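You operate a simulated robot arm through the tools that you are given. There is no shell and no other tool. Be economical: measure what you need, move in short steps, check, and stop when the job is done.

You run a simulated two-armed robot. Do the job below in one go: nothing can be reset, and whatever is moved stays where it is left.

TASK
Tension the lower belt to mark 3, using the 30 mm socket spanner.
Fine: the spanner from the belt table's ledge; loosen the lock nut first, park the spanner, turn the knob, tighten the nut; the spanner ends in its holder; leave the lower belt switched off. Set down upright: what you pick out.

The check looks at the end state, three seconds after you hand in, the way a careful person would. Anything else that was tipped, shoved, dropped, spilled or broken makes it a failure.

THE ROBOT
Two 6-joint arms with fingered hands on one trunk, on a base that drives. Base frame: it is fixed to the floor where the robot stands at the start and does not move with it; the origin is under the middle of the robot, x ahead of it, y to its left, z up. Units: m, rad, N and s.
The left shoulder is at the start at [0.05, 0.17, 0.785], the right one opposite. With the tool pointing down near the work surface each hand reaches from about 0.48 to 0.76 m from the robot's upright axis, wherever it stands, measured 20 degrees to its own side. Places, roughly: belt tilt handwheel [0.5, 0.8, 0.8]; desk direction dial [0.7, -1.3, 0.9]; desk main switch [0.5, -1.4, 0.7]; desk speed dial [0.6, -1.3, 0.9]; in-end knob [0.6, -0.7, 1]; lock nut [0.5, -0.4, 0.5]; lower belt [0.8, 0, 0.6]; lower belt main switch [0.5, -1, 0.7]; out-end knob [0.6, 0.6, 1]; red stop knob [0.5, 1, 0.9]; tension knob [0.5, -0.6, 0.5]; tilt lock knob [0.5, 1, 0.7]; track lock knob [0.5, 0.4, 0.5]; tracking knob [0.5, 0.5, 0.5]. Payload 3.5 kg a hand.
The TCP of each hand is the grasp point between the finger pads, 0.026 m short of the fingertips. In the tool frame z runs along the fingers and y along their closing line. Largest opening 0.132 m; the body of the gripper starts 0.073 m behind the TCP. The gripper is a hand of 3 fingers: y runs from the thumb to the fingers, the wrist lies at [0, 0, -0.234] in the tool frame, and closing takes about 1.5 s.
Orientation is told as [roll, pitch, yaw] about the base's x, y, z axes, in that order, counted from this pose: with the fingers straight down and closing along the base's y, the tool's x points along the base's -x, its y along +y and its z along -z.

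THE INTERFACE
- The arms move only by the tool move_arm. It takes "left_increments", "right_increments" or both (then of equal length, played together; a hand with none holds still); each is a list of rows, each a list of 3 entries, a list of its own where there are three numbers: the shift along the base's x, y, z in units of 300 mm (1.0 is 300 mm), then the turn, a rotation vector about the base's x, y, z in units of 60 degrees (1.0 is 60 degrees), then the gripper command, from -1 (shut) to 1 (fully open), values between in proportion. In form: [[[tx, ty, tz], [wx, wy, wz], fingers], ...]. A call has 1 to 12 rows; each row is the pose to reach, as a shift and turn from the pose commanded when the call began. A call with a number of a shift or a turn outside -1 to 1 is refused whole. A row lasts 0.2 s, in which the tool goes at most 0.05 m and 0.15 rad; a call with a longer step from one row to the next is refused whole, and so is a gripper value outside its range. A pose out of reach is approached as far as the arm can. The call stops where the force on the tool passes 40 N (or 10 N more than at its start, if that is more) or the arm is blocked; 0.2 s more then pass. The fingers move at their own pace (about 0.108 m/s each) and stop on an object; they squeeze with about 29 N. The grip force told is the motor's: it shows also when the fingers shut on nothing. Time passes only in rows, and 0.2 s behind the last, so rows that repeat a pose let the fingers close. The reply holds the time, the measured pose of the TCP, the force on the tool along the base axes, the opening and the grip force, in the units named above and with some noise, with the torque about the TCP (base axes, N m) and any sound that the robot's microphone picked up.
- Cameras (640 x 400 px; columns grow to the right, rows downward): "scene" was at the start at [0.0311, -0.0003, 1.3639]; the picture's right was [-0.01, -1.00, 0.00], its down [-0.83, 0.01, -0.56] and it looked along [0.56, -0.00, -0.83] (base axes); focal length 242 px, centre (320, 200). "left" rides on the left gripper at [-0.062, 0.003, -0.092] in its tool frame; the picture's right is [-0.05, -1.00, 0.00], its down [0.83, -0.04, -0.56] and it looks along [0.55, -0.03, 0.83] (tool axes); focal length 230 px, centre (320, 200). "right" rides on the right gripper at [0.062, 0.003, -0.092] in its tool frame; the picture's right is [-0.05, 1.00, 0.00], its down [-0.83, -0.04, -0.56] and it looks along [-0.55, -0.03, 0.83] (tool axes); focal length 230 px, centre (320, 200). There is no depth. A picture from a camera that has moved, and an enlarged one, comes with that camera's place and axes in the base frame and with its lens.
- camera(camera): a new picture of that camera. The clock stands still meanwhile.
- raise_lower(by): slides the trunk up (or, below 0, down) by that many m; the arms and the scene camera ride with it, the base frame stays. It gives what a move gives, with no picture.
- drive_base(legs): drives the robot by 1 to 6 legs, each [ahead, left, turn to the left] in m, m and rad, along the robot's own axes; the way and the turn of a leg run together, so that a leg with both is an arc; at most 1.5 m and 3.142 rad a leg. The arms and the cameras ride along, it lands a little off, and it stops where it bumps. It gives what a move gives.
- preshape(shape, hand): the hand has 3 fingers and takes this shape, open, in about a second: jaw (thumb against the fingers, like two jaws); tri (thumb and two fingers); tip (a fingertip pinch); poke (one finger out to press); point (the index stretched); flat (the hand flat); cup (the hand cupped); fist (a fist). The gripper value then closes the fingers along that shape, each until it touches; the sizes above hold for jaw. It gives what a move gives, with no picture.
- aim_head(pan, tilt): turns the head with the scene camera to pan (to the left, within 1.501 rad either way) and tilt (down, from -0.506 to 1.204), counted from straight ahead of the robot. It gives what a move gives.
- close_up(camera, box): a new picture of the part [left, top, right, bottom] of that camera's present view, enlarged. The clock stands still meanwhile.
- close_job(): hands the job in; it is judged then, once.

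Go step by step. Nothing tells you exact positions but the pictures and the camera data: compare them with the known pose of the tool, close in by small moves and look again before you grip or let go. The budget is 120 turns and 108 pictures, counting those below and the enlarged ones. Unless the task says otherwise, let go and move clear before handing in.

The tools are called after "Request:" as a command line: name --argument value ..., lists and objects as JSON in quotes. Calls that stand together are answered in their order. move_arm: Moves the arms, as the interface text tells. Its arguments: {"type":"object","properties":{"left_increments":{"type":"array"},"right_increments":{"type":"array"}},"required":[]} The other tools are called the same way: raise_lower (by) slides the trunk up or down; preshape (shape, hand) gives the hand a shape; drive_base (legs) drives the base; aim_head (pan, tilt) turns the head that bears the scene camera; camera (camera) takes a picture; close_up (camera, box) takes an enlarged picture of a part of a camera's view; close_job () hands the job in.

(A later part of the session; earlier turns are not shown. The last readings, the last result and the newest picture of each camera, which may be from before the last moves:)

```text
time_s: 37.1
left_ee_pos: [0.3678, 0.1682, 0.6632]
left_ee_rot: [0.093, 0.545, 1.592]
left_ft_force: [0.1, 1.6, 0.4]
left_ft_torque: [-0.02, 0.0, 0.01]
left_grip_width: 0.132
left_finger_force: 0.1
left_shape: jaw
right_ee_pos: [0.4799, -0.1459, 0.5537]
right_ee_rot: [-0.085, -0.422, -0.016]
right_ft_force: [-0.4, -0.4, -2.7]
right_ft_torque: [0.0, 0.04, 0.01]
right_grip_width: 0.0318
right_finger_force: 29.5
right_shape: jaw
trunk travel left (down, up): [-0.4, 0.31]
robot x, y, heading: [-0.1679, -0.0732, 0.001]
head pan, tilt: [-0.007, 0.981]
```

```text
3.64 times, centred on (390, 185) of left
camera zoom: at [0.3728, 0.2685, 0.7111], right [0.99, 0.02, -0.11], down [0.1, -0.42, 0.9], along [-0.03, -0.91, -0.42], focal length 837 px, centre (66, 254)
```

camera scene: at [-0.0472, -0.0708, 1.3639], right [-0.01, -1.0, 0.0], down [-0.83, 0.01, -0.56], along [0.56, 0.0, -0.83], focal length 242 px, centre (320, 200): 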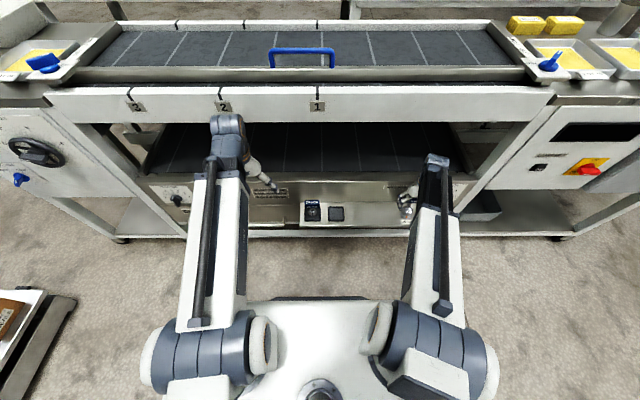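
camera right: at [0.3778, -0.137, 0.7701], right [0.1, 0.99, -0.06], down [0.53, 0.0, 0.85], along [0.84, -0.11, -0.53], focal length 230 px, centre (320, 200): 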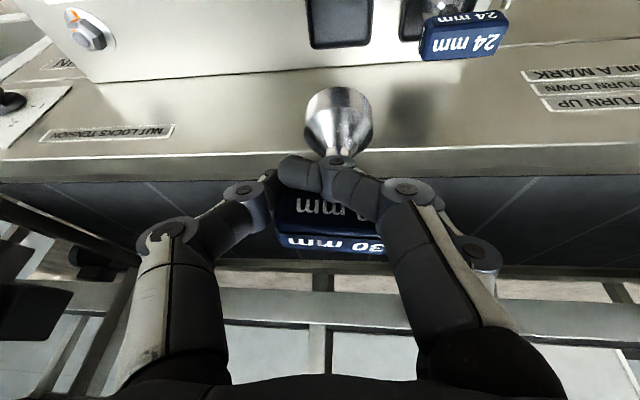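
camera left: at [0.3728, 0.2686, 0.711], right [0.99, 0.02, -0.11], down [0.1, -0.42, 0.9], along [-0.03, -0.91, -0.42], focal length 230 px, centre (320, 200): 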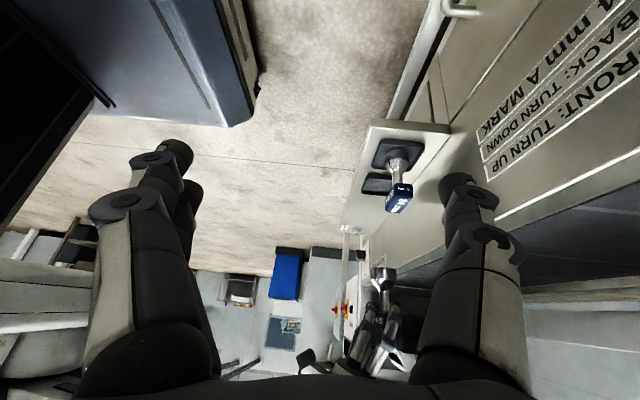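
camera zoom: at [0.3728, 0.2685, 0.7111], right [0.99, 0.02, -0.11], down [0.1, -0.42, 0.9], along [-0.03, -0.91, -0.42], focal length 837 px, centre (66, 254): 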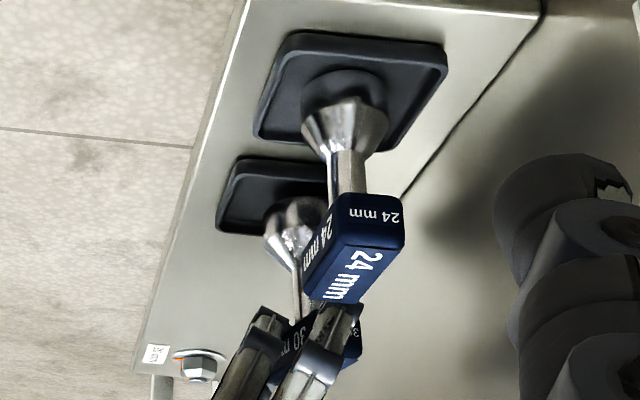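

Request:
move_arm --right_increments '[[[0, 0, -0.01], [0, 0, 0], -1], [[0, 0, -0.02], [0, 0, 0], -1], [[0, 0, -0.028], [0, 0, 0], -1], [[0, 0, -0.028], [0, 0, 0], -1]]'

Request:
close_up --camera "right" --box '[220, 40, 460, 270]'

```text
time_s: 38.1
left_ee_pos: [0.3677, 0.1683, 0.6635]
left_ee_rot: [0.094, 0.546, 1.593]
left_ft_force: [-0.1, -0.1, -0.3]
left_ft_torque: [0.01, 0.01, 0.03]
left_grip_width: 0.1319
left_finger_force: 0.0
left_shape: jaw
right_ee_pos: [0.4786, -0.1477, 0.5438]
right_ee_rot: [-0.083, -0.425, -0.016]
right_ft_force: [-3.1, 0.8, 7.7]
right_ft_torque: [0.13, -0.09, 0.05]
right_grip_width: 0.0273
right_finger_force: 29.4
right_shape: jaw
trunk travel left (down, up): [-0.4, 0.31]
robot x, y, heading: [-0.1673, -0.0699, 0.002]
head pan, tilt: [-0.007, 0.981]
```

```text
1.74 times, centred on (340, 155) of right
camera zoom: at [0.3831, -0.1351, 0.6032], right [0.1, 0.99, -0.06], down [0.53, 0.0, 0.85], along [0.84, -0.11, -0.53], focal length 400 px, centre (285, 278)
```

zoom: 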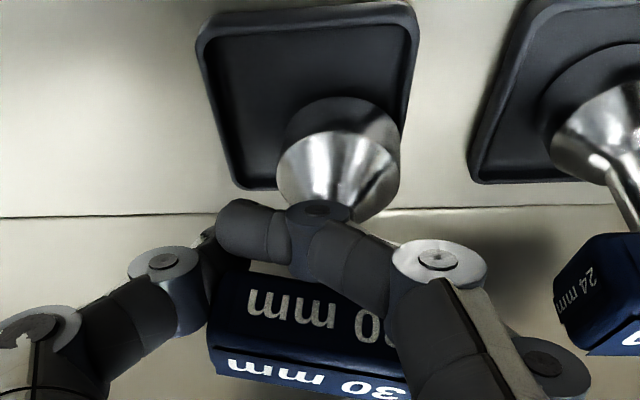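

The socket touched the rim at the far-left corner. I'll lift 12 mm, shift back a little and view it again.

Request:
move_arm --right_increments '[[[0, 0, 0.04], [0, 0, 0], -1], [[-0.02, -0.01, 0.04], [0, 0, 0], -1], [[-0.02, -0.01, 0.04], [0, 0, 0], -1]]'

Request:
close_up --camera "right" --box '[220, 40, 460, 270]'

Request:
close_up --camera "left" --box '[360, 160, 420, 220]'

```text
time_s: 38.9
left_ee_pos: [0.3679, 0.1673, 0.663]
left_ee_rot: [0.092, 0.544, 1.594]
left_ft_force: [-0.3, -0.9, -0.5]
left_ft_torque: [0.04, -0.01, 0.0]
left_grip_width: 0.1321
left_finger_force: 0.2
left_shape: jaw
right_ee_pos: [0.4737, -0.1507, 0.5565]
right_ee_rot: [-0.084, -0.421, -0.016]
right_ft_force: [0.1, 0.8, -2.6]
right_ft_torque: [-0.01, 0.05, 0.02]
right_grip_width: 0.0274
right_finger_force: 29.0
right_shape: jaw
trunk travel left (down, up): [-0.4, 0.31]
robot x, y, heading: [-0.1622, -0.0721, 0.003]
head pan, tilt: [-0.007, 0.981]
```

```text
1.74 times, centred on (340, 155) of right
camera zoom: at [0.3782, -0.1385, 0.6135], right [0.1, 0.99, -0.06], down [0.53, 0.0, 0.85], along [0.84, -0.11, -0.53], focal length 400 px, centre (285, 278)
```

zoom: 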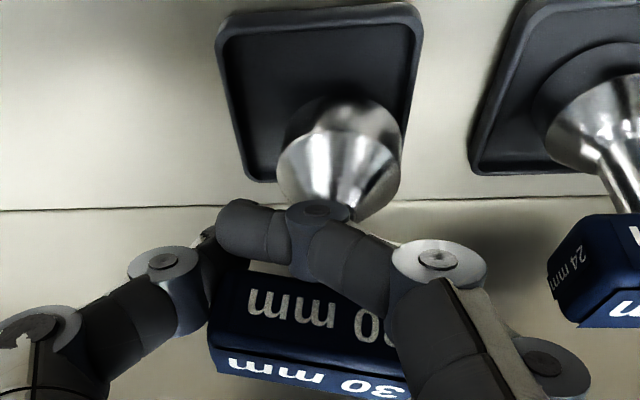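

```text
6.67 times, centred on (390, 190) of left
camera zoom: at [0.3728, 0.2685, 0.711], right [0.99, 0.02, -0.11], down [0.1, -0.42, 0.9], along [-0.03, -0.91, -0.42], focal length 1534 px, centre (-147, 267)
```

zoom: 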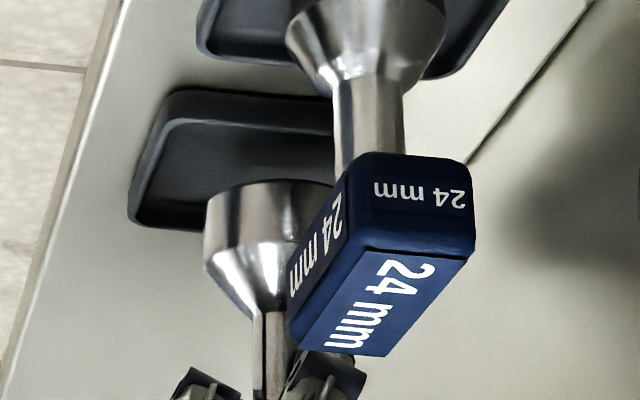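

The spanner is upright in x but leans about 8° with its bottom to the left. A small roll correction fixes both that and the y offset, and then I'll lower.

Request:
move_arm --right_increments '[[[0, 0, 0], [-0.07, 0, 0], -1], [[0, 0, 0], [-0.13, 0, 0], -1], [[0, 0, -0.015], [-0.13, 0, 0], -1], [[0, 0, -0.03], [-0.13, 0, 0], -1], [[0, 0, -0.045], [-0.13, 0, 0], -1], [[0, 0, -0.055], [-0.13, 0, 0], -1]]'

Request:
close_up --camera "right" --box '[220, 40, 460, 270]'

```text
time_s: 40.3
left_ee_pos: [0.3685, 0.1684, 0.6635]
left_ee_rot: [0.091, 0.544, 1.592]
left_ft_force: [-0.3, 0.9, -0.9]
left_ft_torque: [0.01, 0.0, 0.0]
left_grip_width: 0.1316
left_finger_force: 0.0
left_shape: jaw
right_ee_pos: [0.4731, -0.1509, 0.5392]
right_ee_rot: [-0.234, -0.42, 0.045]
right_ft_force: [-0.8, -0.1, -0.2]
right_ft_torque: [0.04, 0.05, 0.02]
right_grip_width: 0.0274
right_finger_force: 29.0
right_shape: jaw
trunk travel left (down, up): [-0.4, 0.31]
robot x, y, heading: [-0.1682, -0.0693, 0.003]
head pan, tilt: [-0.007, 0.981]
```

```text
1.74 times, centred on (340, 155) of right
camera zoom: at [0.3776, -0.1309, 0.5952], right [0.1, 0.98, -0.19], down [0.53, 0.11, 0.84], along [0.84, -0.18, -0.51], focal length 400 px, centre (285, 278)
```

zoom: 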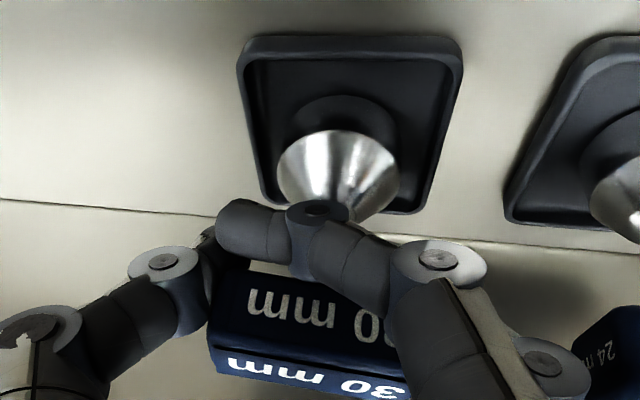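

The socket is resting centred in the tray. I'll release gently.

Request:
move_arm --right_increments '[[[0, 0, 0], [0, 0, 0], -0.3], [[0, 0, 0], [0, 0, 0], 0], [[0, 0, 0], [0, 0, 0], 0.3], [[0, 0, 0], [0, 0, 0], 0.3]]'

Request:
camera --camera "right"

```text
time_s: 41.3
left_ee_pos: [0.3697, 0.1689, 0.663]
left_ee_rot: [0.093, 0.545, 1.593]
left_ft_force: [-0.1, -0.5, -0.4]
left_ft_torque: [0.0, 0.04, -0.01]
left_grip_width: 0.1318
left_finger_force: 0.1
left_shape: jaw
right_ee_pos: [0.4719, -0.1508, 0.5378]
right_ee_rot: [-0.235, -0.42, 0.045]
right_ft_force: [-0.1, -0.6, 0.1]
right_ft_torque: [0.01, 0.01, 0.0]
right_grip_width: 0.0856
right_finger_force: 0.1
right_shape: jaw
trunk travel left (down, up): [-0.4, 0.31]
robot x, y, heading: [-0.1661, -0.0713, 0.001]
head pan, tilt: [-0.007, 0.981]
```

```text
29 pictures are left
camera right: at [0.3775, -0.1309, 0.595], right [0.1, 0.98, -0.19], down [0.53, 0.11, 0.84], along [0.84, -0.18, -0.51], focal length 230 px, centre (320, 200)
```

right: 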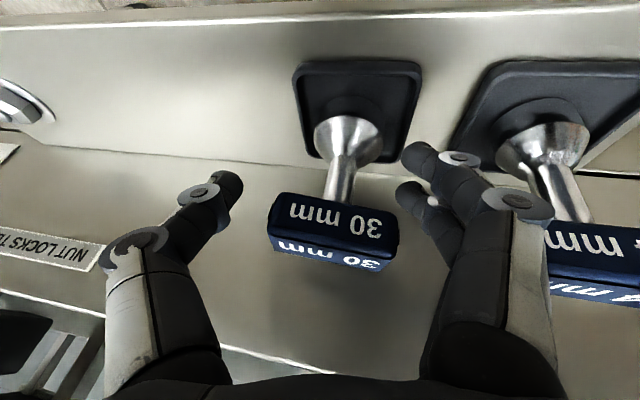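

Spanner stands upright in its tray. I'll raise the hand and square it up above the handle.

Request:
move_arm --right_increments '[[[0, 0.01, 0.13], [0, 0, 0], 0.3], [[0, 0.015, 0.26], [0, 0, 0], 0.35], [[0, 0.02, 0.3], [0.07, 0.12, 0], 0.4], [[0.01, 0.02, 0.3], [0.14, 0.24, 0.002], 0.4], [[0.017, 0.02, 0.3], [0.18, 0.33, 0.004], 0.4], [[0.017, 0.02, 0.3], [0.216, 0.406, 0.004], 0.4], [[0.017, 0.02, 0.3], [0.216, 0.406, 0.004], 0.4]]'

Request:
camera --camera "right"

```text
time_s: 42.9
left_ee_pos: [0.3692, 0.1679, 0.6626]
left_ee_rot: [0.094, 0.543, 1.594]
left_ft_force: [-0.9, 0.2, 0.4]
left_ft_torque: [0.01, 0.01, -0.03]
left_grip_width: 0.1319
left_finger_force: 0.0
left_shape: jaw
right_ee_pos: [0.478, -0.145, 0.63]
right_ee_rot: [0.006, 0.002, 0.0]
right_ft_force: [0.1, -0.7, 0.2]
right_ft_torque: [-0.04, 0.01, -0.03]
right_grip_width: 0.092
right_finger_force: 0.1
right_shape: jaw
trunk travel left (down, up): [-0.4, 0.31]
robot x, y, heading: [-0.1684, -0.0689, 0.005]
head pan, tilt: [-0.007, 0.981]
```

```text
28 pictures are left
camera right: at [0.4151, -0.1428, 0.7225], right [0.05, 1.0, 0.01], down [0.83, -0.05, 0.55], along [0.55, -0.02, -0.83], focal length 230 px, centre (320, 200)
```

right: 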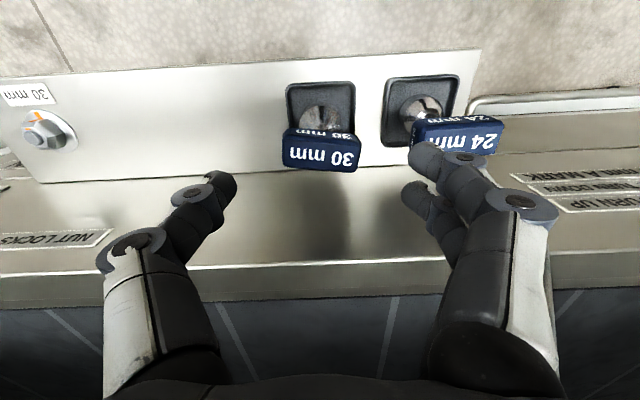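

The handle sits as before, yawed about -5°. I'll match that, lower and grip its ends.

Request:
move_arm --right_increments '[[[0, 0.002, -0.1], [0, 0, -0.083], 0.4], [[0, 0.002, -0.2], [0, 0, -0.083], 0.4], [[0, 0.002, -0.255], [0, 0, -0.083], 0.4], [[0, 0.002, -0.255], [0, 0, -0.083], 0.1], [[0, 0.002, -0.255], [0, 0, -0.083], -0.3], [[0, 0.002, -0.255], [0, 0, -0.083], -1], [[0, 0.002, -0.255], [0, 0, -0.083], -1], [[0, 0.002, -0.255], [0, 0, -0.083], -1]]'

Request:
camera --camera "right"

```text
time_s: 44.7
left_ee_pos: [0.3688, 0.169, 0.664]
left_ee_rot: [0.091, 0.544, 1.594]
left_ft_force: [-0.1, 0.1, 0.3]
left_ft_torque: [-0.02, 0.02, 0.0]
left_grip_width: 0.1318
left_finger_force: 0.1
left_shape: jaw
right_ee_pos: [0.4759, -0.1451, 0.5539]
right_ee_rot: [0.006, 0.005, -0.087]
right_ft_force: [-0.4, -0.4, -0.5]
right_ft_torque: [-0.03, 0.03, -0.03]
right_grip_width: 0.033
right_finger_force: 29.6
right_shape: jaw
trunk travel left (down, up): [-0.4, 0.31]
robot x, y, heading: [-0.1667, -0.0705, 0.005]
head pan, tilt: [-0.007, 0.981]
```

```text
27 pictures are left
camera right: at [0.4142, -0.1368, 0.6452], right [0.14, 0.99, 0.01], down [0.83, -0.12, 0.55], along [0.55, -0.07, -0.83], focal length 230 px, centre (320, 200)
```

right: 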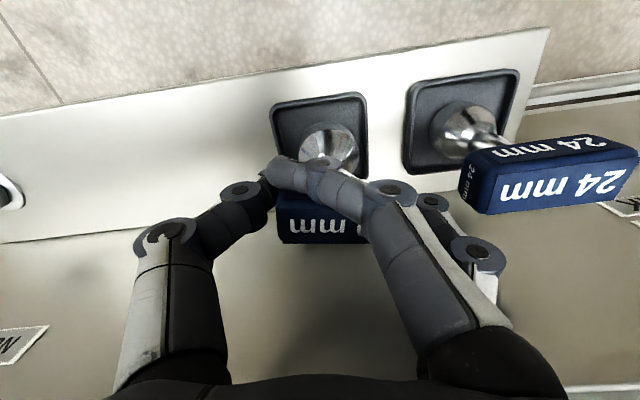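

The front finger slipped in front of the handle rather than onto its end. I'll open, shift 8 mm forward and re-grip.

Request:
move_arm --right_increments '[[[0, 0, 0], [0, 0, 0], -0.2], [[0, 0, 0], [0, 0, 0], 0.4], [[0, 0, 0], [0, 0, 0], 0.4], [[0.028, 0.003, 0.01], [0, 0, 0], 0.4], [[0.028, 0.003, 0.01], [0, 0, 0], 0.4]]'

Request:
camera --camera "right"

```text
time_s: 45.9
left_ee_pos: [0.3699, 0.1675, 0.664]
left_ee_rot: [0.092, 0.544, 1.594]
left_ft_force: [-0.1, 0.2, 0.0]
left_ft_torque: [-0.04, 0.0, 0.01]
left_grip_width: 0.132
left_finger_force: 0.0
left_shape: jaw
right_ee_pos: [0.4846, -0.1429, 0.5561]
right_ee_rot: [0.006, 0.005, -0.089]
right_ft_force: [-0.4, 0.0, -0.6]
right_ft_torque: [-0.02, 0.03, 0.03]
right_grip_width: 0.092
right_finger_force: 0.0
right_shape: jaw
trunk travel left (down, up): [-0.4, 0.31]
robot x, y, heading: [-0.1632, -0.0719, 0.001]
head pan, tilt: [-0.007, 0.981]
```

```text
26 pictures are left
camera right: at [0.4224, -0.1357, 0.6484], right [0.14, 0.99, 0.01], down [0.82, -0.12, 0.55], along [0.55, -0.07, -0.83], focal length 230 px, centre (320, 200)
```

right: 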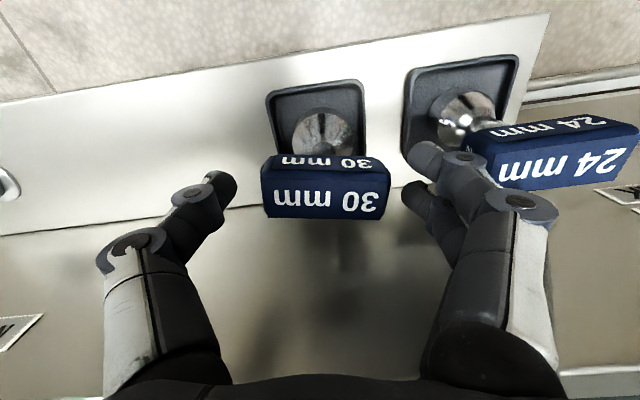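

Request:
move_arm --right_increments '[[[-0.006, 0.003, -0.005], [0, 0, 0], 0.1], [[-0.006, 0.003, -0.005], [0, 0, 0], -0.2], [[-0.006, 0.003, -0.005], [0, 0, 0], -1], [[-0.006, 0.003, -0.005], [0, 0, 0], -1], [[-0.006, 0.003, -0.005], [0, 0, 0], -1], [[-0.006, 0.003, -0.005], [0, 0, 0], -1]]'

Request:
camera --camera "right"

```text
time_s: 47.3
left_ee_pos: [0.3698, 0.1686, 0.6635]
left_ee_rot: [0.093, 0.544, 1.594]
left_ft_force: [0.4, 0.2, 0.2]
left_ft_torque: [-0.02, -0.02, -0.05]
left_grip_width: 0.1319
left_finger_force: 0.1
left_shape: jaw
right_ee_pos: [0.4843, -0.1437, 0.5542]
right_ee_rot: [0.005, 0.005, -0.087]
right_ft_force: [0.0, -0.3, -0.6]
right_ft_torque: [-0.01, 0.04, 0.01]
right_grip_width: 0.0538
right_finger_force: 28.7
right_shape: jaw
trunk travel left (down, up): [-0.4, 0.31]
robot x, y, heading: [-0.1668, -0.0723, 0.001]
head pan, tilt: [-0.007, 0.981]
```

```text
25 pictures are left
camera right: at [0.4214, -0.1351, 0.6469], right [0.14, 0.99, 0.01], down [0.83, -0.12, 0.55], along [0.55, -0.07, -0.83], focal length 230 px, centre (320, 200)
```

right: 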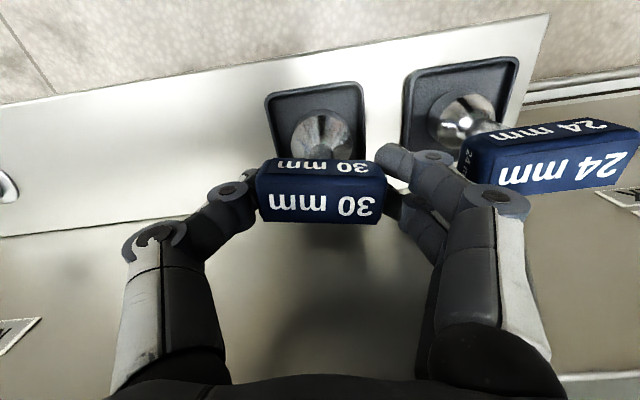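

A firm full-width grip (54 mm). I'll lift straight up, then drive forward and to the right so the nut is well within reach.

Request:
move_arm --right_increments '[[[0, 0, 0.07], [0, 0, 0], -1], [[0, 0, 0.16], [0, 0, 0], -1], [[0, 0, 0.3], [0, 0, 0], -1], [[0, 0, 0.42], [0, 0, -0.1], -1], [[0, 0, 0.42], [0, 0, -0.22], -1], [[0, 0, 0.42], [0, 0, -0.34], -1], [[0, 0, 0.42], [0, 0, -0.417], -1]]'

Request:
drive_base --legs '[[0, -0.1, 0], [0.07, 0, 0]]'

```text
time_s: 48.9
left_ee_pos: [0.3691, 0.1681, 0.6635]
left_ee_rot: [0.092, 0.545, 1.592]
left_ft_force: [0.1, 0.0, 0.4]
left_ft_torque: [0.0, 0.03, 0.0]
left_grip_width: 0.132
left_finger_force: 0.1
left_shape: jaw
right_ee_pos: [0.4851, -0.1434, 0.6813]
right_ee_rot: [0.007, 0.003, -0.526]
right_ft_force: [-0.7, 0.1, -2.6]
right_ft_torque: [0.02, 0.01, -0.02]
right_grip_width: 0.0536
right_finger_force: 28.6
right_shape: jaw
trunk travel left (down, up): [-0.4, 0.31]
robot x, y, heading: [-0.1653, -0.0725, 0.005]
head pan, tilt: [-0.007, 0.981]
```

```text
time_s: 50.5
left_ee_pos: [0.4016, 0.065, 0.6653]
left_ee_rot: [0.087, 0.546, 1.591]
left_ft_force: [-0.4, 0.6, -0.2]
left_ft_torque: [0.0, 0.02, 0.02]
left_grip_width: 0.132
left_finger_force: 0.1
left_shape: jaw
right_ee_pos: [0.5089, -0.2444, 0.6817]
right_ee_rot: [0.004, 0.005, -0.522]
right_ft_force: [0.2, 0.1, -2.4]
right_ft_torque: [0.01, 0.02, 0.01]
right_grip_width: 0.0534
right_finger_force: 29.0
right_shape: jaw
trunk travel left (down, up): [-0.4, 0.31]
robot x, y, heading: [-0.1327, -0.1722, 0.001]
head pan, tilt: [-0.007, 0.981]
stopped in leg 2: the robot was blocked; the commanded pose is now the measured one
```

The drive stopped early, probably because the wrist met the upper belt rail. The arm still reaches, so I'll bring the spanner back from the rail and over the nut at -30° yaw.

Request:
move_arm --right_increments '[[[-0.1, 0, 0], [0, 0, 0], -1], [[-0.1, -0.14, 0], [0, 0, 0], -1], [[-0.1, -0.28, 0], [0, 0, 0], -1], [[-0.1, -0.42, 0], [0, 0, 0], -1], [[-0.1, -0.56, 0], [0, 0, 0], -1], [[-0.1, -0.67, 0], [0, 0, 0], -1], [[-0.1, -0.67, -0.13], [0, 0, 0], -1], [[-0.1, -0.67, -0.25], [0, 0, 0], -1], [[-0.1, -0.67, -0.25], [0, 0, 0], -1]]'

Request:
camera --camera "right"

Request:
camera --camera "scene"

```text
time_s: 52.5
left_ee_pos: [0.4035, 0.0656, 0.6632]
left_ee_rot: [0.091, 0.545, 1.591]
left_ft_force: [0.0, -0.6, 0.3]
left_ft_torque: [-0.01, -0.02, 0.01]
left_grip_width: 0.1318
left_finger_force: 0.2
left_shape: jaw
right_ee_pos: [0.4835, -0.4465, 0.6024]
right_ee_rot: [0.0, 0.012, -0.522]
right_ft_force: [0.2, -0.2, -3.2]
right_ft_torque: [-0.06, 0.0, 0.03]
right_grip_width: 0.0534
right_finger_force: 28.8
right_shape: jaw
trunk travel left (down, up): [-0.4, 0.31]
robot x, y, heading: [-0.1314, -0.1728, -0.0]
head pan, tilt: [-0.007, 0.981]
```

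```text
24 pictures are left
camera right: at [0.431, -0.4133, 0.6962], right [0.54, 0.84, 0.0], down [0.7, -0.45, 0.55], along [0.46, -0.3, -0.84], focal length 230 px, centre (320, 200)
```

right: 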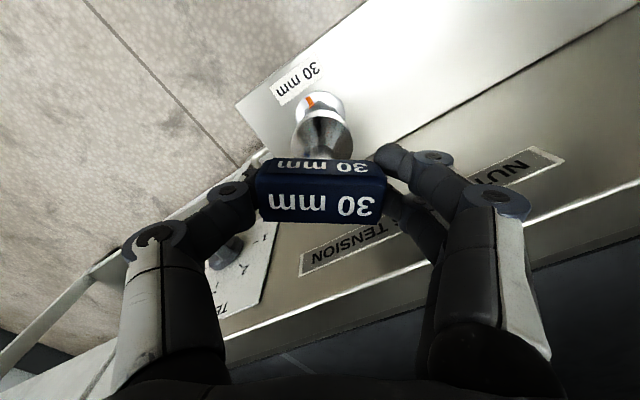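

```text
23 pictures are left
camera scene: at [-0.0998, -0.1728, 1.3639], right [-0.01, -1.0, 0.0], down [-0.83, 0.01, -0.56], along [0.56, 0.0, -0.83], focal length 242 px, centre (320, 200)
```

scene: 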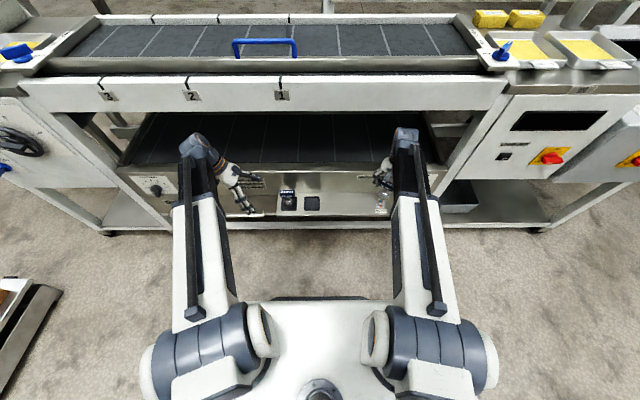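

Request:
close_up --camera "right" --box '[250, 75, 400, 235]'

Request:
close_up --camera "scene" --box '[355, 165, 415, 225]'

```text
2.50 times, centred on (325, 155) of right
camera zoom: at [0.431, -0.4133, 0.6962], right [0.54, 0.84, 0.0], down [0.7, -0.45, 0.55], along [0.46, -0.3, -0.84], focal length 575 px, centre (308, 312)
```

zoom: 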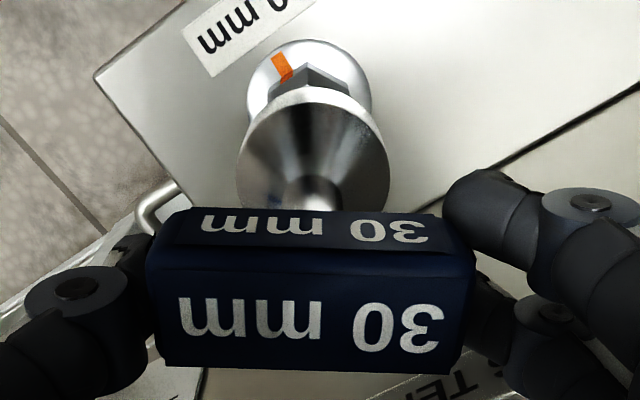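

```text
6.67 times, centred on (385, 195) of scene
camera zoom: at [-0.0998, -0.1728, 1.3639], right [-0.01, -1.0, 0.0], down [-0.83, 0.01, -0.56], along [0.56, 0.0, -0.83], focal length 1614 px, centre (-113, 233)
```

zoom: 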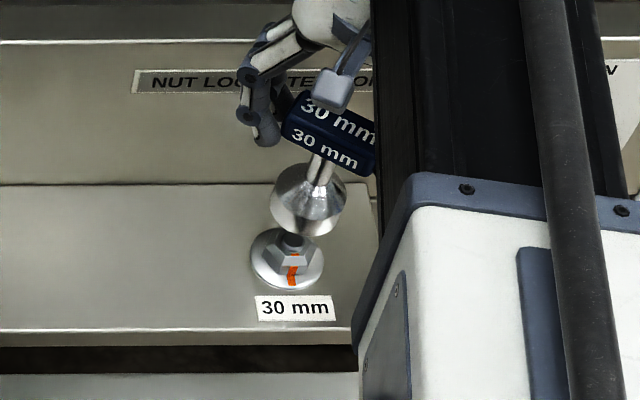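

Tool-y alignment is within 1 mm, and x needs about -5 mm. The nut corners now match the socket hex, so I'll shift and lower slowly to just about contact.

Request:
move_arm --right_increments '[[[-0.017, 0.008, 0], [0, 0, 0], -1], [[-0.017, 0.008, -0.03], [0, 0, 0], -1], [[-0.017, 0.008, -0.06], [0, 0, 0], -1], [[-0.017, 0.008, -0.08], [0, 0, 0], -1], [[-0.017, 0.008, -0.1], [0, 0, 0], -1], [[-0.017, 0.008, -0.115], [0, 0, 0], -1], [[-0.017, 0.008, -0.13], [0, 0, 0], -1], [[-0.017, 0.008, -0.14], [0, 0, 0], -1]]'

Request:
close_up --camera "scene" --box '[355, 165, 415, 225]'

```text
time_s: 54.3
left_ee_pos: [0.4044, 0.0651, 0.6637]
left_ee_rot: [0.092, 0.545, 1.593]
left_ft_force: [-0.3, 1.0, 0.2]
left_ft_torque: [-0.01, -0.02, -0.01]
left_grip_width: 0.1317
left_finger_force: 0.1
left_shape: jaw
right_ee_pos: [0.4773, -0.4425, 0.5609]
right_ee_rot: [0.0, 0.007, -0.52]
right_ft_force: [-0.8, 0.0, 0.3]
right_ft_torque: [-0.11, -0.02, -0.01]
right_grip_width: 0.0532
right_finger_force: 29.1
right_shape: jaw
trunk travel left (down, up): [-0.4, 0.31]
robot x, y, heading: [-0.1297, -0.1755, -0.001]
head pan, tilt: [-0.007, 0.981]
```

```text
6.67 times, centred on (385, 195) of scene
camera zoom: at [-0.1, -0.1727, 1.3639], right [-0.01, -1.0, 0.0], down [-0.83, 0.01, -0.56], along [0.56, 0.0, -0.83], focal length 1614 px, centre (-113, 233)
```

zoom: 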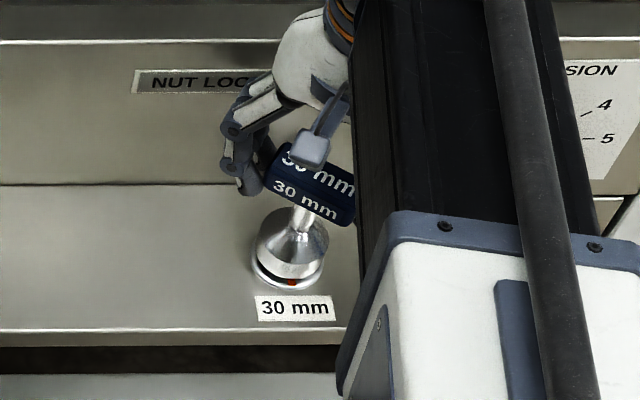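

Light contact, with the socket about 5 mm short of full depth. I'll wiggle the yaw gently with slight downward pressure to seat the hex.

Request:
move_arm --right_increments '[[[0, 0, -0.007], [0, 0, 0.05], -1], [[0, 0, -0.01], [0, 0, 0.1], -1], [[0, 0, -0.012], [0, 0, 0.03], -1], [[0, 0, -0.012], [0, 0, -0.05], -1], [[0, 0, -0.014], [0, 0, -0.1], -1], [[0, 0, -0.014], [0, 0, 0], -1]]'

Request:
close_up --camera "right" --box '[250, 75, 400, 235]'

```text
time_s: 55.7
left_ee_pos: [0.4059, 0.0662, 0.6635]
left_ee_rot: [0.093, 0.544, 1.592]
left_ft_force: [0.1, -0.4, -0.4]
left_ft_torque: [-0.04, 0.04, -0.01]
left_grip_width: 0.1318
left_finger_force: 0.1
left_shape: jaw
right_ee_pos: [0.4761, -0.4433, 0.556]
right_ee_rot: [0.0, 0.011, -0.523]
right_ft_force: [-0.3, -1.7, -2.5]
right_ft_torque: [-0.13, -0.04, 0.04]
right_grip_width: 0.0535
right_finger_force: 28.9
right_shape: jaw
trunk travel left (down, up): [-0.4, 0.31]
robot x, y, heading: [-0.1296, -0.1758, 0.002]
head pan, tilt: [-0.007, 0.981]
```

```text
2.50 times, centred on (325, 155) of right
camera zoom: at [0.4239, -0.4101, 0.6493], right [0.54, 0.84, 0.0], down [0.7, -0.45, 0.55], along [0.46, -0.3, -0.84], focal length 575 px, centre (308, 312)
```

zoom: 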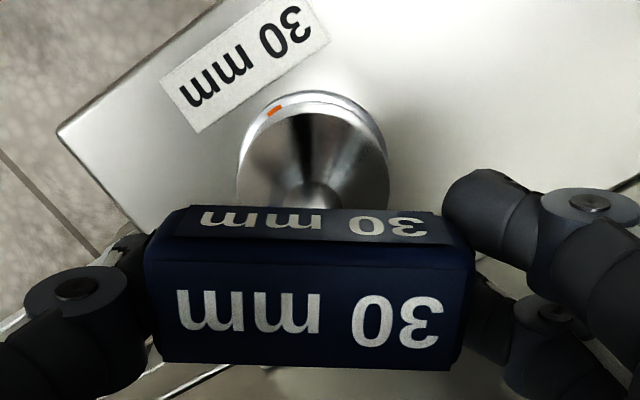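

The load dropped off as it sank, so the hex seems to be engaging. I'll lower a few more millimetres until it bottoms.

Request:
move_arm --right_increments '[[[0.004, 0, -0.007], [0, 0, 0], -1], [[0.004, 0, -0.014], [0, 0, 0], -1], [[0.004, 0, -0.02], [0, 0, 0], -1]]'

```text
time_s: 56.5
left_ee_pos: [0.4053, 0.0647, 0.6634]
left_ee_rot: [0.092, 0.545, 1.592]
left_ft_force: [-1.3, -0.4, -0.5]
left_ft_torque: [-0.02, -0.02, -0.01]
left_grip_width: 0.1319
left_finger_force: 0.1
left_shape: jaw
right_ee_pos: [0.4778, -0.4437, 0.5522]
right_ee_rot: [0.0, 0.009, -0.522]
right_ft_force: [0.1, -1.8, -1.7]
right_ft_torque: [-0.08, 0.01, 0.01]
right_grip_width: 0.0537
right_finger_force: 28.9
right_shape: jaw
trunk travel left (down, up): [-0.4, 0.31]
robot x, y, heading: [-0.1339, -0.1715, 0.001]
head pan, tilt: [-0.007, 0.981]
```

Seated at z 0.552. Now I'll turn counter-clockwise to loosen, in small steps, watching the torque.

Request:
move_arm --right_increments '[[[0, 0, 0], [0, 0, 0.08], -1], [[0, 0, 0], [0, 0, 0.16], -1], [[0, 0, 0], [0, 0, 0.24], -1], [[0, 0, 0], [0, 0, 0.32], -1], [[0, 0, 0], [0, 0, 0.4], -1]]'

Request:
close_up --camera "right" --box '[250, 75, 400, 235]'

```text
time_s: 57.7
left_ee_pos: [0.4052, 0.0669, 0.6635]
left_ee_rot: [0.093, 0.544, 1.592]
left_ft_force: [-0.2, 0.3, 0.3]
left_ft_torque: [0.01, -0.05, 0.01]
left_grip_width: 0.1319
left_finger_force: 0.0
left_shape: jaw
right_ee_pos: [0.4771, -0.4456, 0.552]
right_ee_rot: [0.0, 0.01, -0.102]
right_ft_force: [-1.8, -9.1, -6.1]
right_ft_torque: [-0.69, 0.1, -0.2]
right_grip_width: 0.0495
right_finger_force: 28.4
right_shape: jaw
trunk travel left (down, up): [-0.4, 0.31]
robot x, y, heading: [-0.1298, -0.171, 0.003]
head pan, tilt: [-0.007, 0.981]
```

```text
2.50 times, centred on (325, 155) of right
camera zoom: at [0.4153, -0.4351, 0.6435], right [0.15, 0.99, 0.0], down [0.83, -0.13, 0.55], along [0.54, -0.08, -0.84], focal length 575 px, centre (308, 312)
```

zoom: 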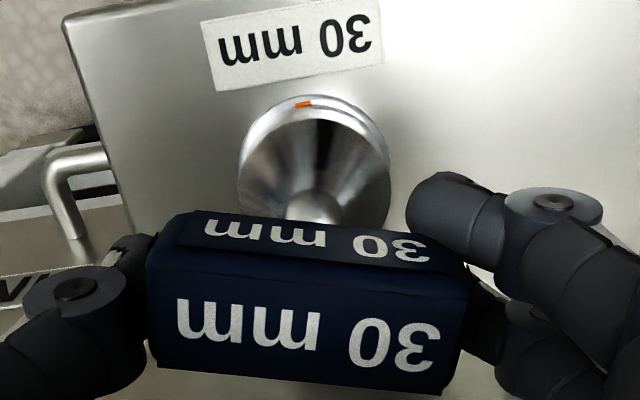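

The spanner turns with modest resistance and some side load. I'll ease 2 mm to -y and keep turning.

Request:
move_arm --right_increments '[[[0, -0.006, 0], [0, 0, 0.08], -1], [[0, -0.006, 0], [0, 0, 0.18], -1], [[0, -0.006, 0], [0, 0, 0.28], -1], [[0, -0.006, 0], [0, 0, 0.38], -1], [[0, -0.006, 0], [0, 0, 0.48], -1], [[0, -0.006, 0], [0, 0, 0.58], -1], [[0, -0.006, 0], [0, 0, 0.68], -1]]'

Request:
close_up --camera "right" --box '[250, 75, 400, 235]'

```text
time_s: 59.3
left_ee_pos: [0.406, 0.0646, 0.6635]
left_ee_rot: [0.093, 0.544, 1.591]
left_ft_force: [0.1, 1.0, 0.8]
left_ft_torque: [-0.01, -0.01, 0.0]
left_grip_width: 0.1322
left_finger_force: 0.1
left_shape: jaw
right_ee_pos: [0.4784, -0.4442, 0.5505]
right_ee_rot: [0.001, 0.01, 0.61]
right_ft_force: [6.1, -11.0, -5.3]
right_ft_torque: [-0.74, -0.44, -0.12]
right_grip_width: 0.05
right_finger_force: 29.2
right_shape: jaw
trunk travel left (down, up): [-0.4, 0.31]
robot x, y, heading: [-0.132, -0.1694, -0.001]
head pan, tilt: [-0.007, 0.981]
```

```text
2.50 times, centred on (325, 155) of right
camera zoom: at [0.4247, -0.4773, 0.6432], right [-0.53, 0.85, 0.0], down [0.71, 0.44, 0.55], along [0.46, 0.29, -0.84], focal length 575 px, centre (308, 312)
```

zoom: 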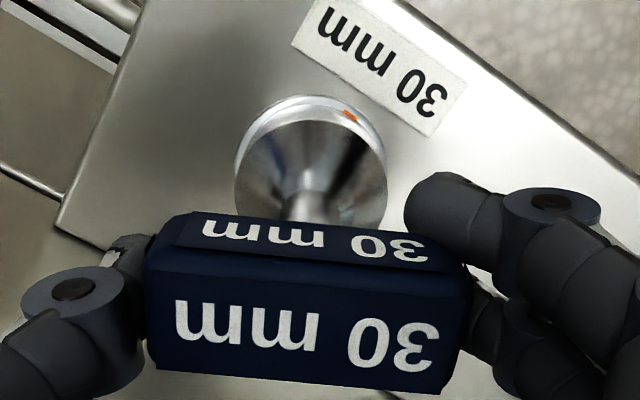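

The handle's skew in the grip hasn't grown, so the nut is turning (about 62° so far). I'll continue another 55° to be clearly loose.

Request:
move_arm --right_increments '[[[0.004, -0.006, 0], [0, 0, 0.1], -1], [[0.004, -0.006, 0.001], [0, 0, 0.22], -1], [[0.004, -0.006, 0.001], [0, 0, 0.34], -1], [[0.004, -0.006, 0.002], [0, 0, 0.46], -1], [[0.004, -0.006, 0.002], [0, 0, 0.58], -1], [[0.004, -0.006, 0.003], [0, 0, 0.7], -1], [[0.004, -0.006, 0.003], [0, 0, 0.82], -1], [[0.004, -0.006, 0.003], [0, 0, 0.92], -1]]'

Request:
close_up --camera "right" --box '[250, 75, 400, 235]'

```text
time_s: 61.1
left_ee_pos: [0.4049, 0.0644, 0.6627]
left_ee_rot: [0.092, 0.544, 1.591]
left_ft_force: [-0.5, -0.3, -0.8]
left_ft_torque: [0.01, 0.0, -0.01]
left_grip_width: 0.132
left_finger_force: 0.1
left_shape: jaw
right_ee_pos: [0.478, -0.4445, 0.55]
right_ee_rot: [0.002, 0.016, 1.268]
right_ft_force: [-10.5, -14.7, -8.6]
right_ft_torque: [-0.07, -1.95, -1.17]
right_grip_width: 0.049
right_finger_force: 28.8
right_shape: jaw
right hand out of reach, approached as far as the arm can: row 6, 7, 8
trunk travel left (down, up): [-0.4, 0.31]
robot x, y, heading: [-0.1319, -0.1741, -0.008]
head pan, tilt: [-0.007, 0.981]
```

```text
2.50 times, centred on (325, 155) of right
camera zoom: at [0.4559, -0.5013, 0.6436], right [-0.94, 0.35, 0.0], down [0.29, 0.79, 0.54], along [0.19, 0.51, -0.84], focal length 575 px, centre (308, 312)
```

zoom: 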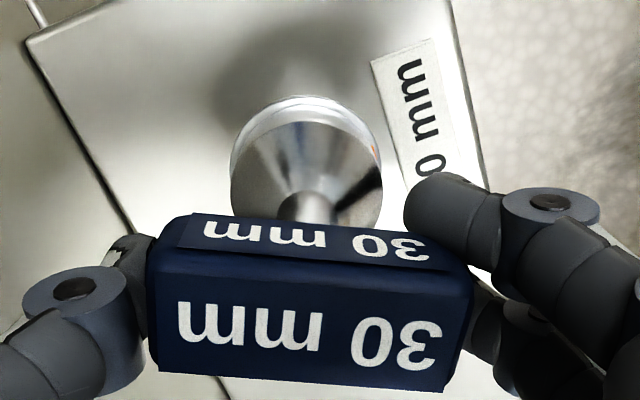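

Turned about 102° counter-clockwise, and the wrist is near its limit. I'll lift the spanner straight off the nut and check the nut's mark.

Request:
move_arm --right_increments '[[[0, 0, 0.03], [0, 0, 0], -1], [[0, 0, 0.07], [0, 0, 0], -1], [[0, 0, 0.14], [0, 0, 0], -1], [[0, 0, 0.26], [0, 0, 0], -1], [[0, 0, 0.38], [0, 0, 0], -1], [[0, 0, 0.42], [0, 0, 0], -1]]'

Request:
close_up --camera "right" --box '[250, 50, 400, 235]'

```text
time_s: 62.5
left_ee_pos: [0.4045, 0.0658, 0.664]
left_ee_rot: [0.093, 0.544, 1.593]
left_ft_force: [-0.8, 0.0, 0.5]
left_ft_torque: [0.02, 0.01, 0.02]
left_grip_width: 0.1319
left_finger_force: 0.2
left_shape: jaw
right_ee_pos: [0.4799, -0.4447, 0.6791]
right_ee_rot: [-0.001, 0.017, 1.266]
right_ft_force: [-0.2, -0.4, -2.5]
right_ft_torque: [-0.03, -0.03, -0.01]
right_grip_width: 0.0476
right_finger_force: 28.8
right_shape: jaw
trunk travel left (down, up): [-0.4, 0.31]
robot x, y, heading: [-0.1298, -0.1721, -0.003]
head pan, tilt: [-0.007, 0.981]
```

```text
2.16 times, centred on (325, 142) of right
camera zoom: at [0.4569, -0.5012, 0.7726], right [-0.94, 0.35, 0.0], down [0.29, 0.79, 0.54], along [0.19, 0.51, -0.84], focal length 498 px, centre (309, 324)
```

zoom: 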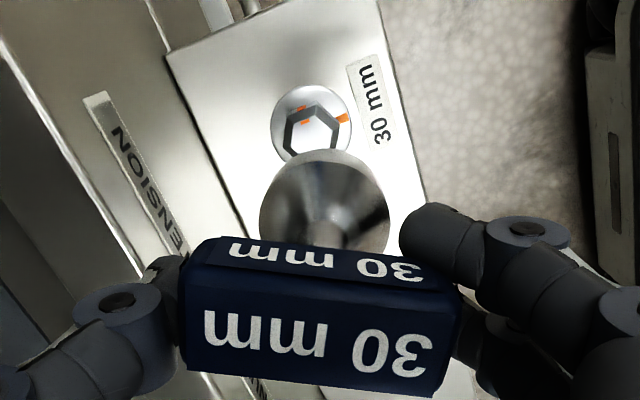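

The nut's orange mark has turned about 95° from the washer mark, so it is loosened. Now I'll park the spanner: rotate the hand back and carry it over the tray.

Request:
move_arm --right_increments '[[[0, 0.05, 0], [0, 0, -0.11], -1], [[0, 0.1, 0], [0, 0, -0.22], -1], [[0, 0.15, 0], [0, 0, -0.33], -1], [[0, 0.2, 0], [0, 0, -0.44], -1], [[0, 0.25, 0], [0, 0, -0.55], -1], [[0, 0.3, 0], [0, 0, -0.66], -1], [[0, 0.35, 0], [0, 0, -0.77], -1], [[0, 0.4, 0], [0, 0, -0.88], -1], [[0, 0.45, 0], [0, 0, -0.98], -1]]'

Request:
move_arm --right_increments '[[[0, 0.13, 0], [0, 0, -0.1], -1], [[0, 0.26, 0], [0, 0, -0.2], -1], [[0.01, 0.39, 0], [0, 0, -0.26], -1], [[0.015, 0.52, 0], [0, 0, -0.26], -1], [[0.015, 0.547, 0], [0, 0, -0.26], -1], [[0.015, 0.547, 0], [0, 0, -0.26], -1]]'

Request:
camera --camera "right"

```text
time_s: 64.5
left_ee_pos: [0.4045, 0.0655, 0.6641]
left_ee_rot: [0.091, 0.545, 1.592]
left_ft_force: [-0.7, 0.0, -0.2]
left_ft_torque: [0.03, 0.0, 0.02]
left_grip_width: 0.1321
left_finger_force: 0.2
left_shape: jaw
right_ee_pos: [0.479, -0.312, 0.6788]
right_ee_rot: [-0.001, 0.018, 0.239]
right_ft_force: [-0.1, 0.0, -3.0]
right_ft_torque: [0.0, 0.01, -0.02]
right_grip_width: 0.0473
right_finger_force: 28.9
right_shape: jaw
trunk travel left (down, up): [-0.4, 0.31]
robot x, y, heading: [-0.1312, -0.1727, 0.0]
head pan, tilt: [-0.007, 0.981]
```

```text
time_s: 65.9
left_ee_pos: [0.404, 0.0664, 0.6636]
left_ee_rot: [0.094, 0.545, 1.593]
left_ft_force: [-0.1, -0.4, -0.4]
left_ft_torque: [0.0, -0.02, -0.02]
left_grip_width: 0.1317
left_finger_force: 0.0
left_shape: jaw
right_ee_pos: [0.4823, -0.1473, 0.6793]
right_ee_rot: [0.0, 0.014, -0.028]
right_ft_force: [-0.7, 0.2, -1.6]
right_ft_torque: [-0.05, 0.02, 0.0]
right_grip_width: 0.0477
right_finger_force: 29.0
right_shape: jaw
trunk travel left (down, up): [-0.4, 0.31]
robot x, y, heading: [-0.1298, -0.1731, 0.002]
head pan, tilt: [-0.007, 0.981]
```

```text
14 pictures are left
camera right: at [0.421, -0.1426, 0.7719], right [0.08, 1.0, 0.0], down [0.84, -0.07, 0.54], along [0.54, -0.04, -0.84], focal length 230 px, centre (320, 200)
```

right: 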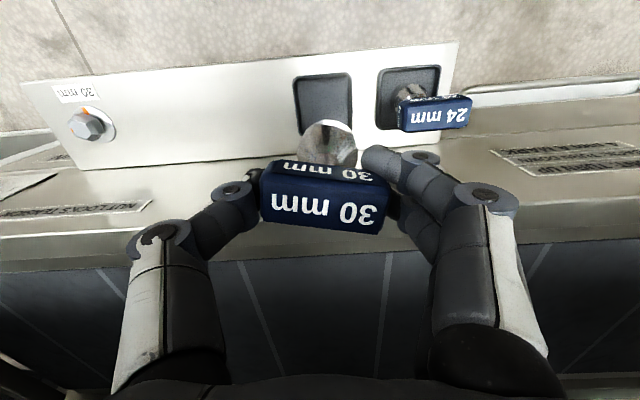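

The spanner is over its tray in the same relation as when picked up. I'll lower to contact with fine final steps.

Request:
move_arm --right_increments '[[[0.004, 0.007, -0.1], [0, 0, 0], -1], [[0.004, 0.007, -0.2], [0, 0, 0], -1], [[0.004, 0.007, -0.3], [0, 0, 0], -1], [[0.004, 0.007, -0.36], [0, 0, 0], -1], [[0.004, 0.007, -0.38], [0, 0, 0], -1], [[0.004, 0.007, -0.395], [0, 0, 0], -1], [[0.004, 0.007, -0.405], [0, 0, 0], -1], [[0.004, 0.007, -0.41], [0, 0, 0], -1]]'

Request:
close_up --camera "right" --box '[230, 60, 430, 250]'

```text
time_s: 67.7
left_ee_pos: [0.4035, 0.0645, 0.663]
left_ee_rot: [0.09, 0.546, 1.592]
left_ft_force: [0.0, -0.5, -0.5]
left_ft_torque: [0.02, 0.02, -0.02]
left_grip_width: 0.1319
left_finger_force: 0.0
left_shape: jaw
right_ee_pos: [0.4844, -0.1445, 0.5561]
right_ee_rot: [0.0, 0.014, -0.028]
right_ft_force: [-7.7, -1.4, 15.0]
right_ft_torque: [-0.12, 0.12, -0.08]
right_grip_width: 0.048
right_finger_force: 29.3
right_shape: jaw
trunk travel left (down, up): [-0.4, 0.31]
robot x, y, heading: [-0.1338, -0.1734, -0.004]
head pan, tilt: [-0.007, 0.981]
```

```text
2.11 times, centred on (330, 155) of right
camera zoom: at [0.422, -0.1403, 0.6489], right [0.08, 1.0, 0.0], down [0.84, -0.07, 0.54], along [0.54, -0.04, -0.84], focal length 484 px, centre (299, 295)
```

zoom: 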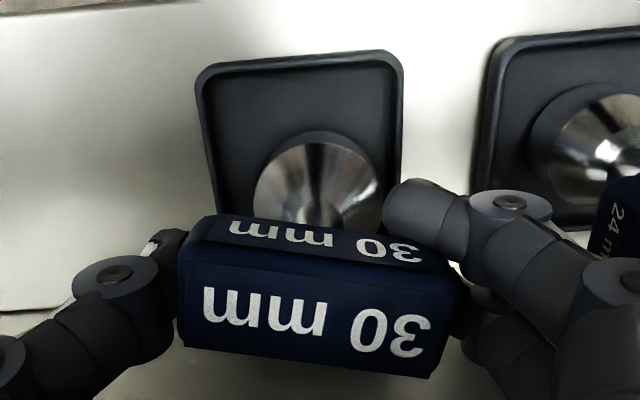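

It's touching about 6 mm too far towards the panel, so the rear rim is pushing back. I'll lift a little, shift back and lower again.

Request:
move_arm --right_increments '[[[0, 0, 0.035], [0, 0, 0], -1], [[-0.022, 0, 0.035], [0, 0, 0], -1], [[-0.022, 0, 0.015], [0, 0, 0], -1], [[-0.022, 0, 0.005], [0, 0, 0], -1], [[-0.022, 0, -0.003], [0, 0, 0], -1], [[-0.022, 0, -0.01], [0, 0, 0], -1]]'

```text
time_s: 69.1
left_ee_pos: [0.4041, 0.0657, 0.6643]
left_ee_rot: [0.092, 0.545, 1.591]
left_ft_force: [0.1, 0.6, -0.2]
left_ft_torque: [-0.01, -0.01, 0.02]
left_grip_width: 0.132
left_finger_force: 0.1
left_shape: jaw
right_ee_pos: [0.477, -0.1445, 0.5529]
right_ee_rot: [-0.001, 0.015, -0.026]
right_ft_force: [1.0, 1.0, 4.5]
right_ft_torque: [0.0, 0.01, 0.0]
right_grip_width: 0.0473
right_finger_force: 29.2
right_shape: jaw
trunk travel left (down, up): [-0.4, 0.31]
robot x, y, heading: [-0.1303, -0.1713, 0.0]
head pan, tilt: [-0.007, 0.981]
```

Contact is now purely vertical at the floor height. I'll release and look.

Request:
move_arm --right_increments '[[[0, 0, 0], [0, 0, 0], -0.1], [[0, 0, 0], [0, 0, 0], 0.2], [[0, 0, 0], [0, 0, 0], 0.4], [[0, 0, 0], [0, 0, 0], 0.4]]'

Request:
camera --camera "right"

```text
time_s: 70.1
left_ee_pos: [0.4051, 0.0652, 0.6634]
left_ee_rot: [0.091, 0.545, 1.592]
left_ft_force: [0.0, 0.6, -0.7]
left_ft_torque: [0.01, 0.02, 0.03]
left_grip_width: 0.132
left_finger_force: 0.0
left_shape: jaw
right_ee_pos: [0.4785, -0.1449, 0.5505]
right_ee_rot: [0.001, 0.016, -0.028]
right_ft_force: [-0.3, 0.0, 0.4]
right_ft_torque: [-0.01, 0.01, 0.02]
right_grip_width: 0.0917
right_finger_force: 0.0
right_shape: jaw
trunk travel left (down, up): [-0.4, 0.31]
robot x, y, heading: [-0.1323, -0.1747, -0.001]
head pan, tilt: [-0.007, 0.981]
```

```text
12 pictures are left
camera right: at [0.4161, -0.1406, 0.6442], right [0.08, 1.0, 0.0], down [0.84, -0.07, 0.54], along [0.54, -0.04, -0.84], focal length 230 px, centre (320, 200)
```

right: 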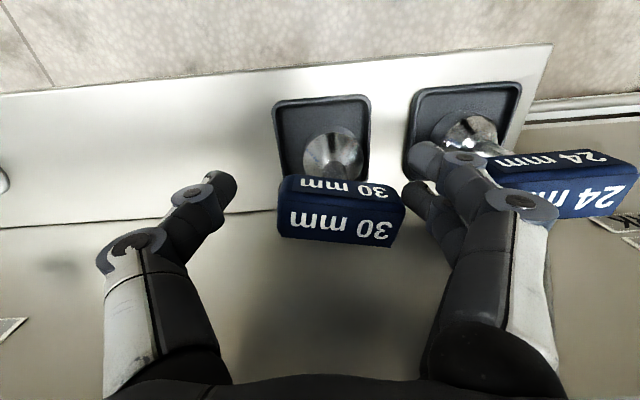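

The spanner stands upright in its tray. I'll raise the right hand clear, draw the left hand back and drive a little right for the knob.

Request:
move_arm --left_increments '[[[0, 0, 0], [0, 0, 0], 1], [[-0.06, 0.03, 0.05], [0, 0, 0], 1], [[-0.12, 0.06, 0.1], [0, 0, 0], 1], [[-0.18, 0.1, 0.15], [0, 0, 0], 1], [[-0.22, 0.1, 0.2], [0, 0, 0], 1], [[-0.22, 0.1, 0.2], [0, 0, 0], 1]]' --right_increments '[[[0.01, 0.01, 0.07], [0, 0, 0], 0.4], [[0.01, 0.01, 0.2], [0, 0, 0], 0.4], [[0.0, 0, 0.33], [0, 0, 0], 0.4], [[-0.1, 0, 0.42], [0, 0, 0], 0.2], [[-0.2, -0.05, 0.42], [0, 0, 0], -0.4], [[-0.2, -0.15, 0.42], [0, 0, 0], -1]]'

Request:
drive_base --legs '[[0, -0.12, 0]]'

```text
time_s: 71.5
left_ee_pos: [0.3381, 0.0968, 0.7244]
left_ee_rot: [0.092, 0.545, 1.592]
left_ft_force: [-0.3, -0.7, -0.4]
left_ft_torque: [0.0, 0.0, -0.02]
left_grip_width: 0.1319
left_finger_force: 0.1
left_shape: jaw
right_ee_pos: [0.4185, -0.191, 0.6771]
right_ee_rot: [0.002, 0.016, -0.029]
right_ft_force: [-1.2, -0.4, -0.1]
right_ft_torque: [0.01, 0.01, 0.03]
right_grip_width: 0.0
right_finger_force: 12.1
right_shape: jaw
trunk travel left (down, up): [-0.4, 0.31]
robot x, y, heading: [-0.1319, -0.1721, -0.0]
head pan, tilt: [-0.007, 0.981]
```

```text
time_s: 72.8
left_ee_pos: [0.3384, -0.0203, 0.7243]
left_ee_rot: [0.094, 0.544, 1.594]
left_ft_force: [-0.2, -0.5, 0.4]
left_ft_torque: [0.0, 0.01, -0.01]
left_grip_width: 0.1322
left_finger_force: 0.1
left_shape: jaw
right_ee_pos: [0.418, -0.3085, 0.6769]
right_ee_rot: [0.0, 0.016, -0.026]
right_ft_force: [0.1, 1.0, -0.1]
right_ft_torque: [-0.01, -0.03, 0.02]
right_grip_width: 0.0
right_finger_force: 29.0
right_shape: jaw
trunk travel left (down, up): [-0.4, 0.31]
robot x, y, heading: [-0.1272, -0.2882, 0.009]
head pan, tilt: [-0.007, 0.981]
```

Request:
move_arm --right_increments '[[[0, -0.13, 0], [0, -0.09, 0], -1], [[0, -0.26, 0], [0, -0.18, 0], -1], [[-0.02, -0.39, -0.02], [0, -0.27, 0], -1], [[-0.04, -0.52, -0.04], [0, -0.36, 0], -1], [[-0.06, -0.65, -0.06], [0, -0.45, 0], -1], [[-0.06, -0.78, -0.1], [0, -0.54, 0], -1], [[-0.06, -0.9, -0.13], [0, -0.6, 0], -1], [[-0.06, -0.9, -0.13], [0, -0.6, 0], -1]]'

Request:
camera --camera "right"

```text
time_s: 74.6
left_ee_pos: [0.3376, -0.0199, 0.7236]
left_ee_rot: [0.093, 0.546, 1.594]
left_ft_force: [0.3, 0.2, 0.5]
left_ft_torque: [0.0, 0.01, 0.0]
left_grip_width: 0.1318
left_finger_force: 0.2
left_shape: jaw
right_ee_pos: [0.4443, -0.5931, 0.629]
right_ee_rot: [0.02, -0.611, -0.032]
right_ft_force: [0.2, -0.3, 0.8]
right_ft_torque: [-0.05, -0.04, 0.0]
right_grip_width: 0.0001
right_finger_force: 29.7
right_shape: jaw
right hand out of reach, approached as far as the arm can: row 4, 5, 6, 7, 8
trunk travel left (down, up): [-0.4, 0.31]
robot x, y, heading: [-0.13, -0.2912, -0.002]
head pan, tilt: [-0.007, 0.981]
```

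```text
11 pictures are left
camera right: at [0.3397, -0.5889, 0.6696], right [0.06, 1.0, 0.05], down [0.36, -0.07, 0.93], along [0.93, -0.04, -0.36], focal length 230 px, centre (320, 200)
```

right: 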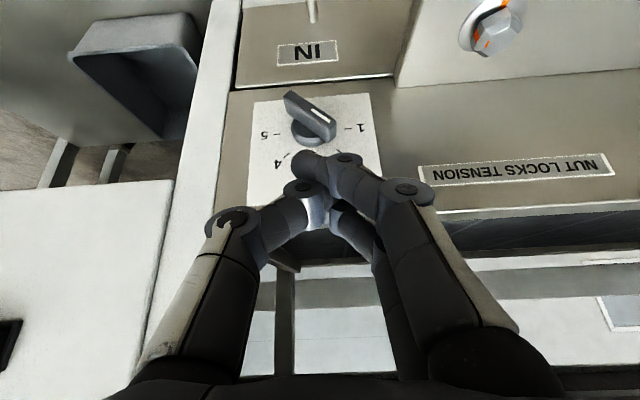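

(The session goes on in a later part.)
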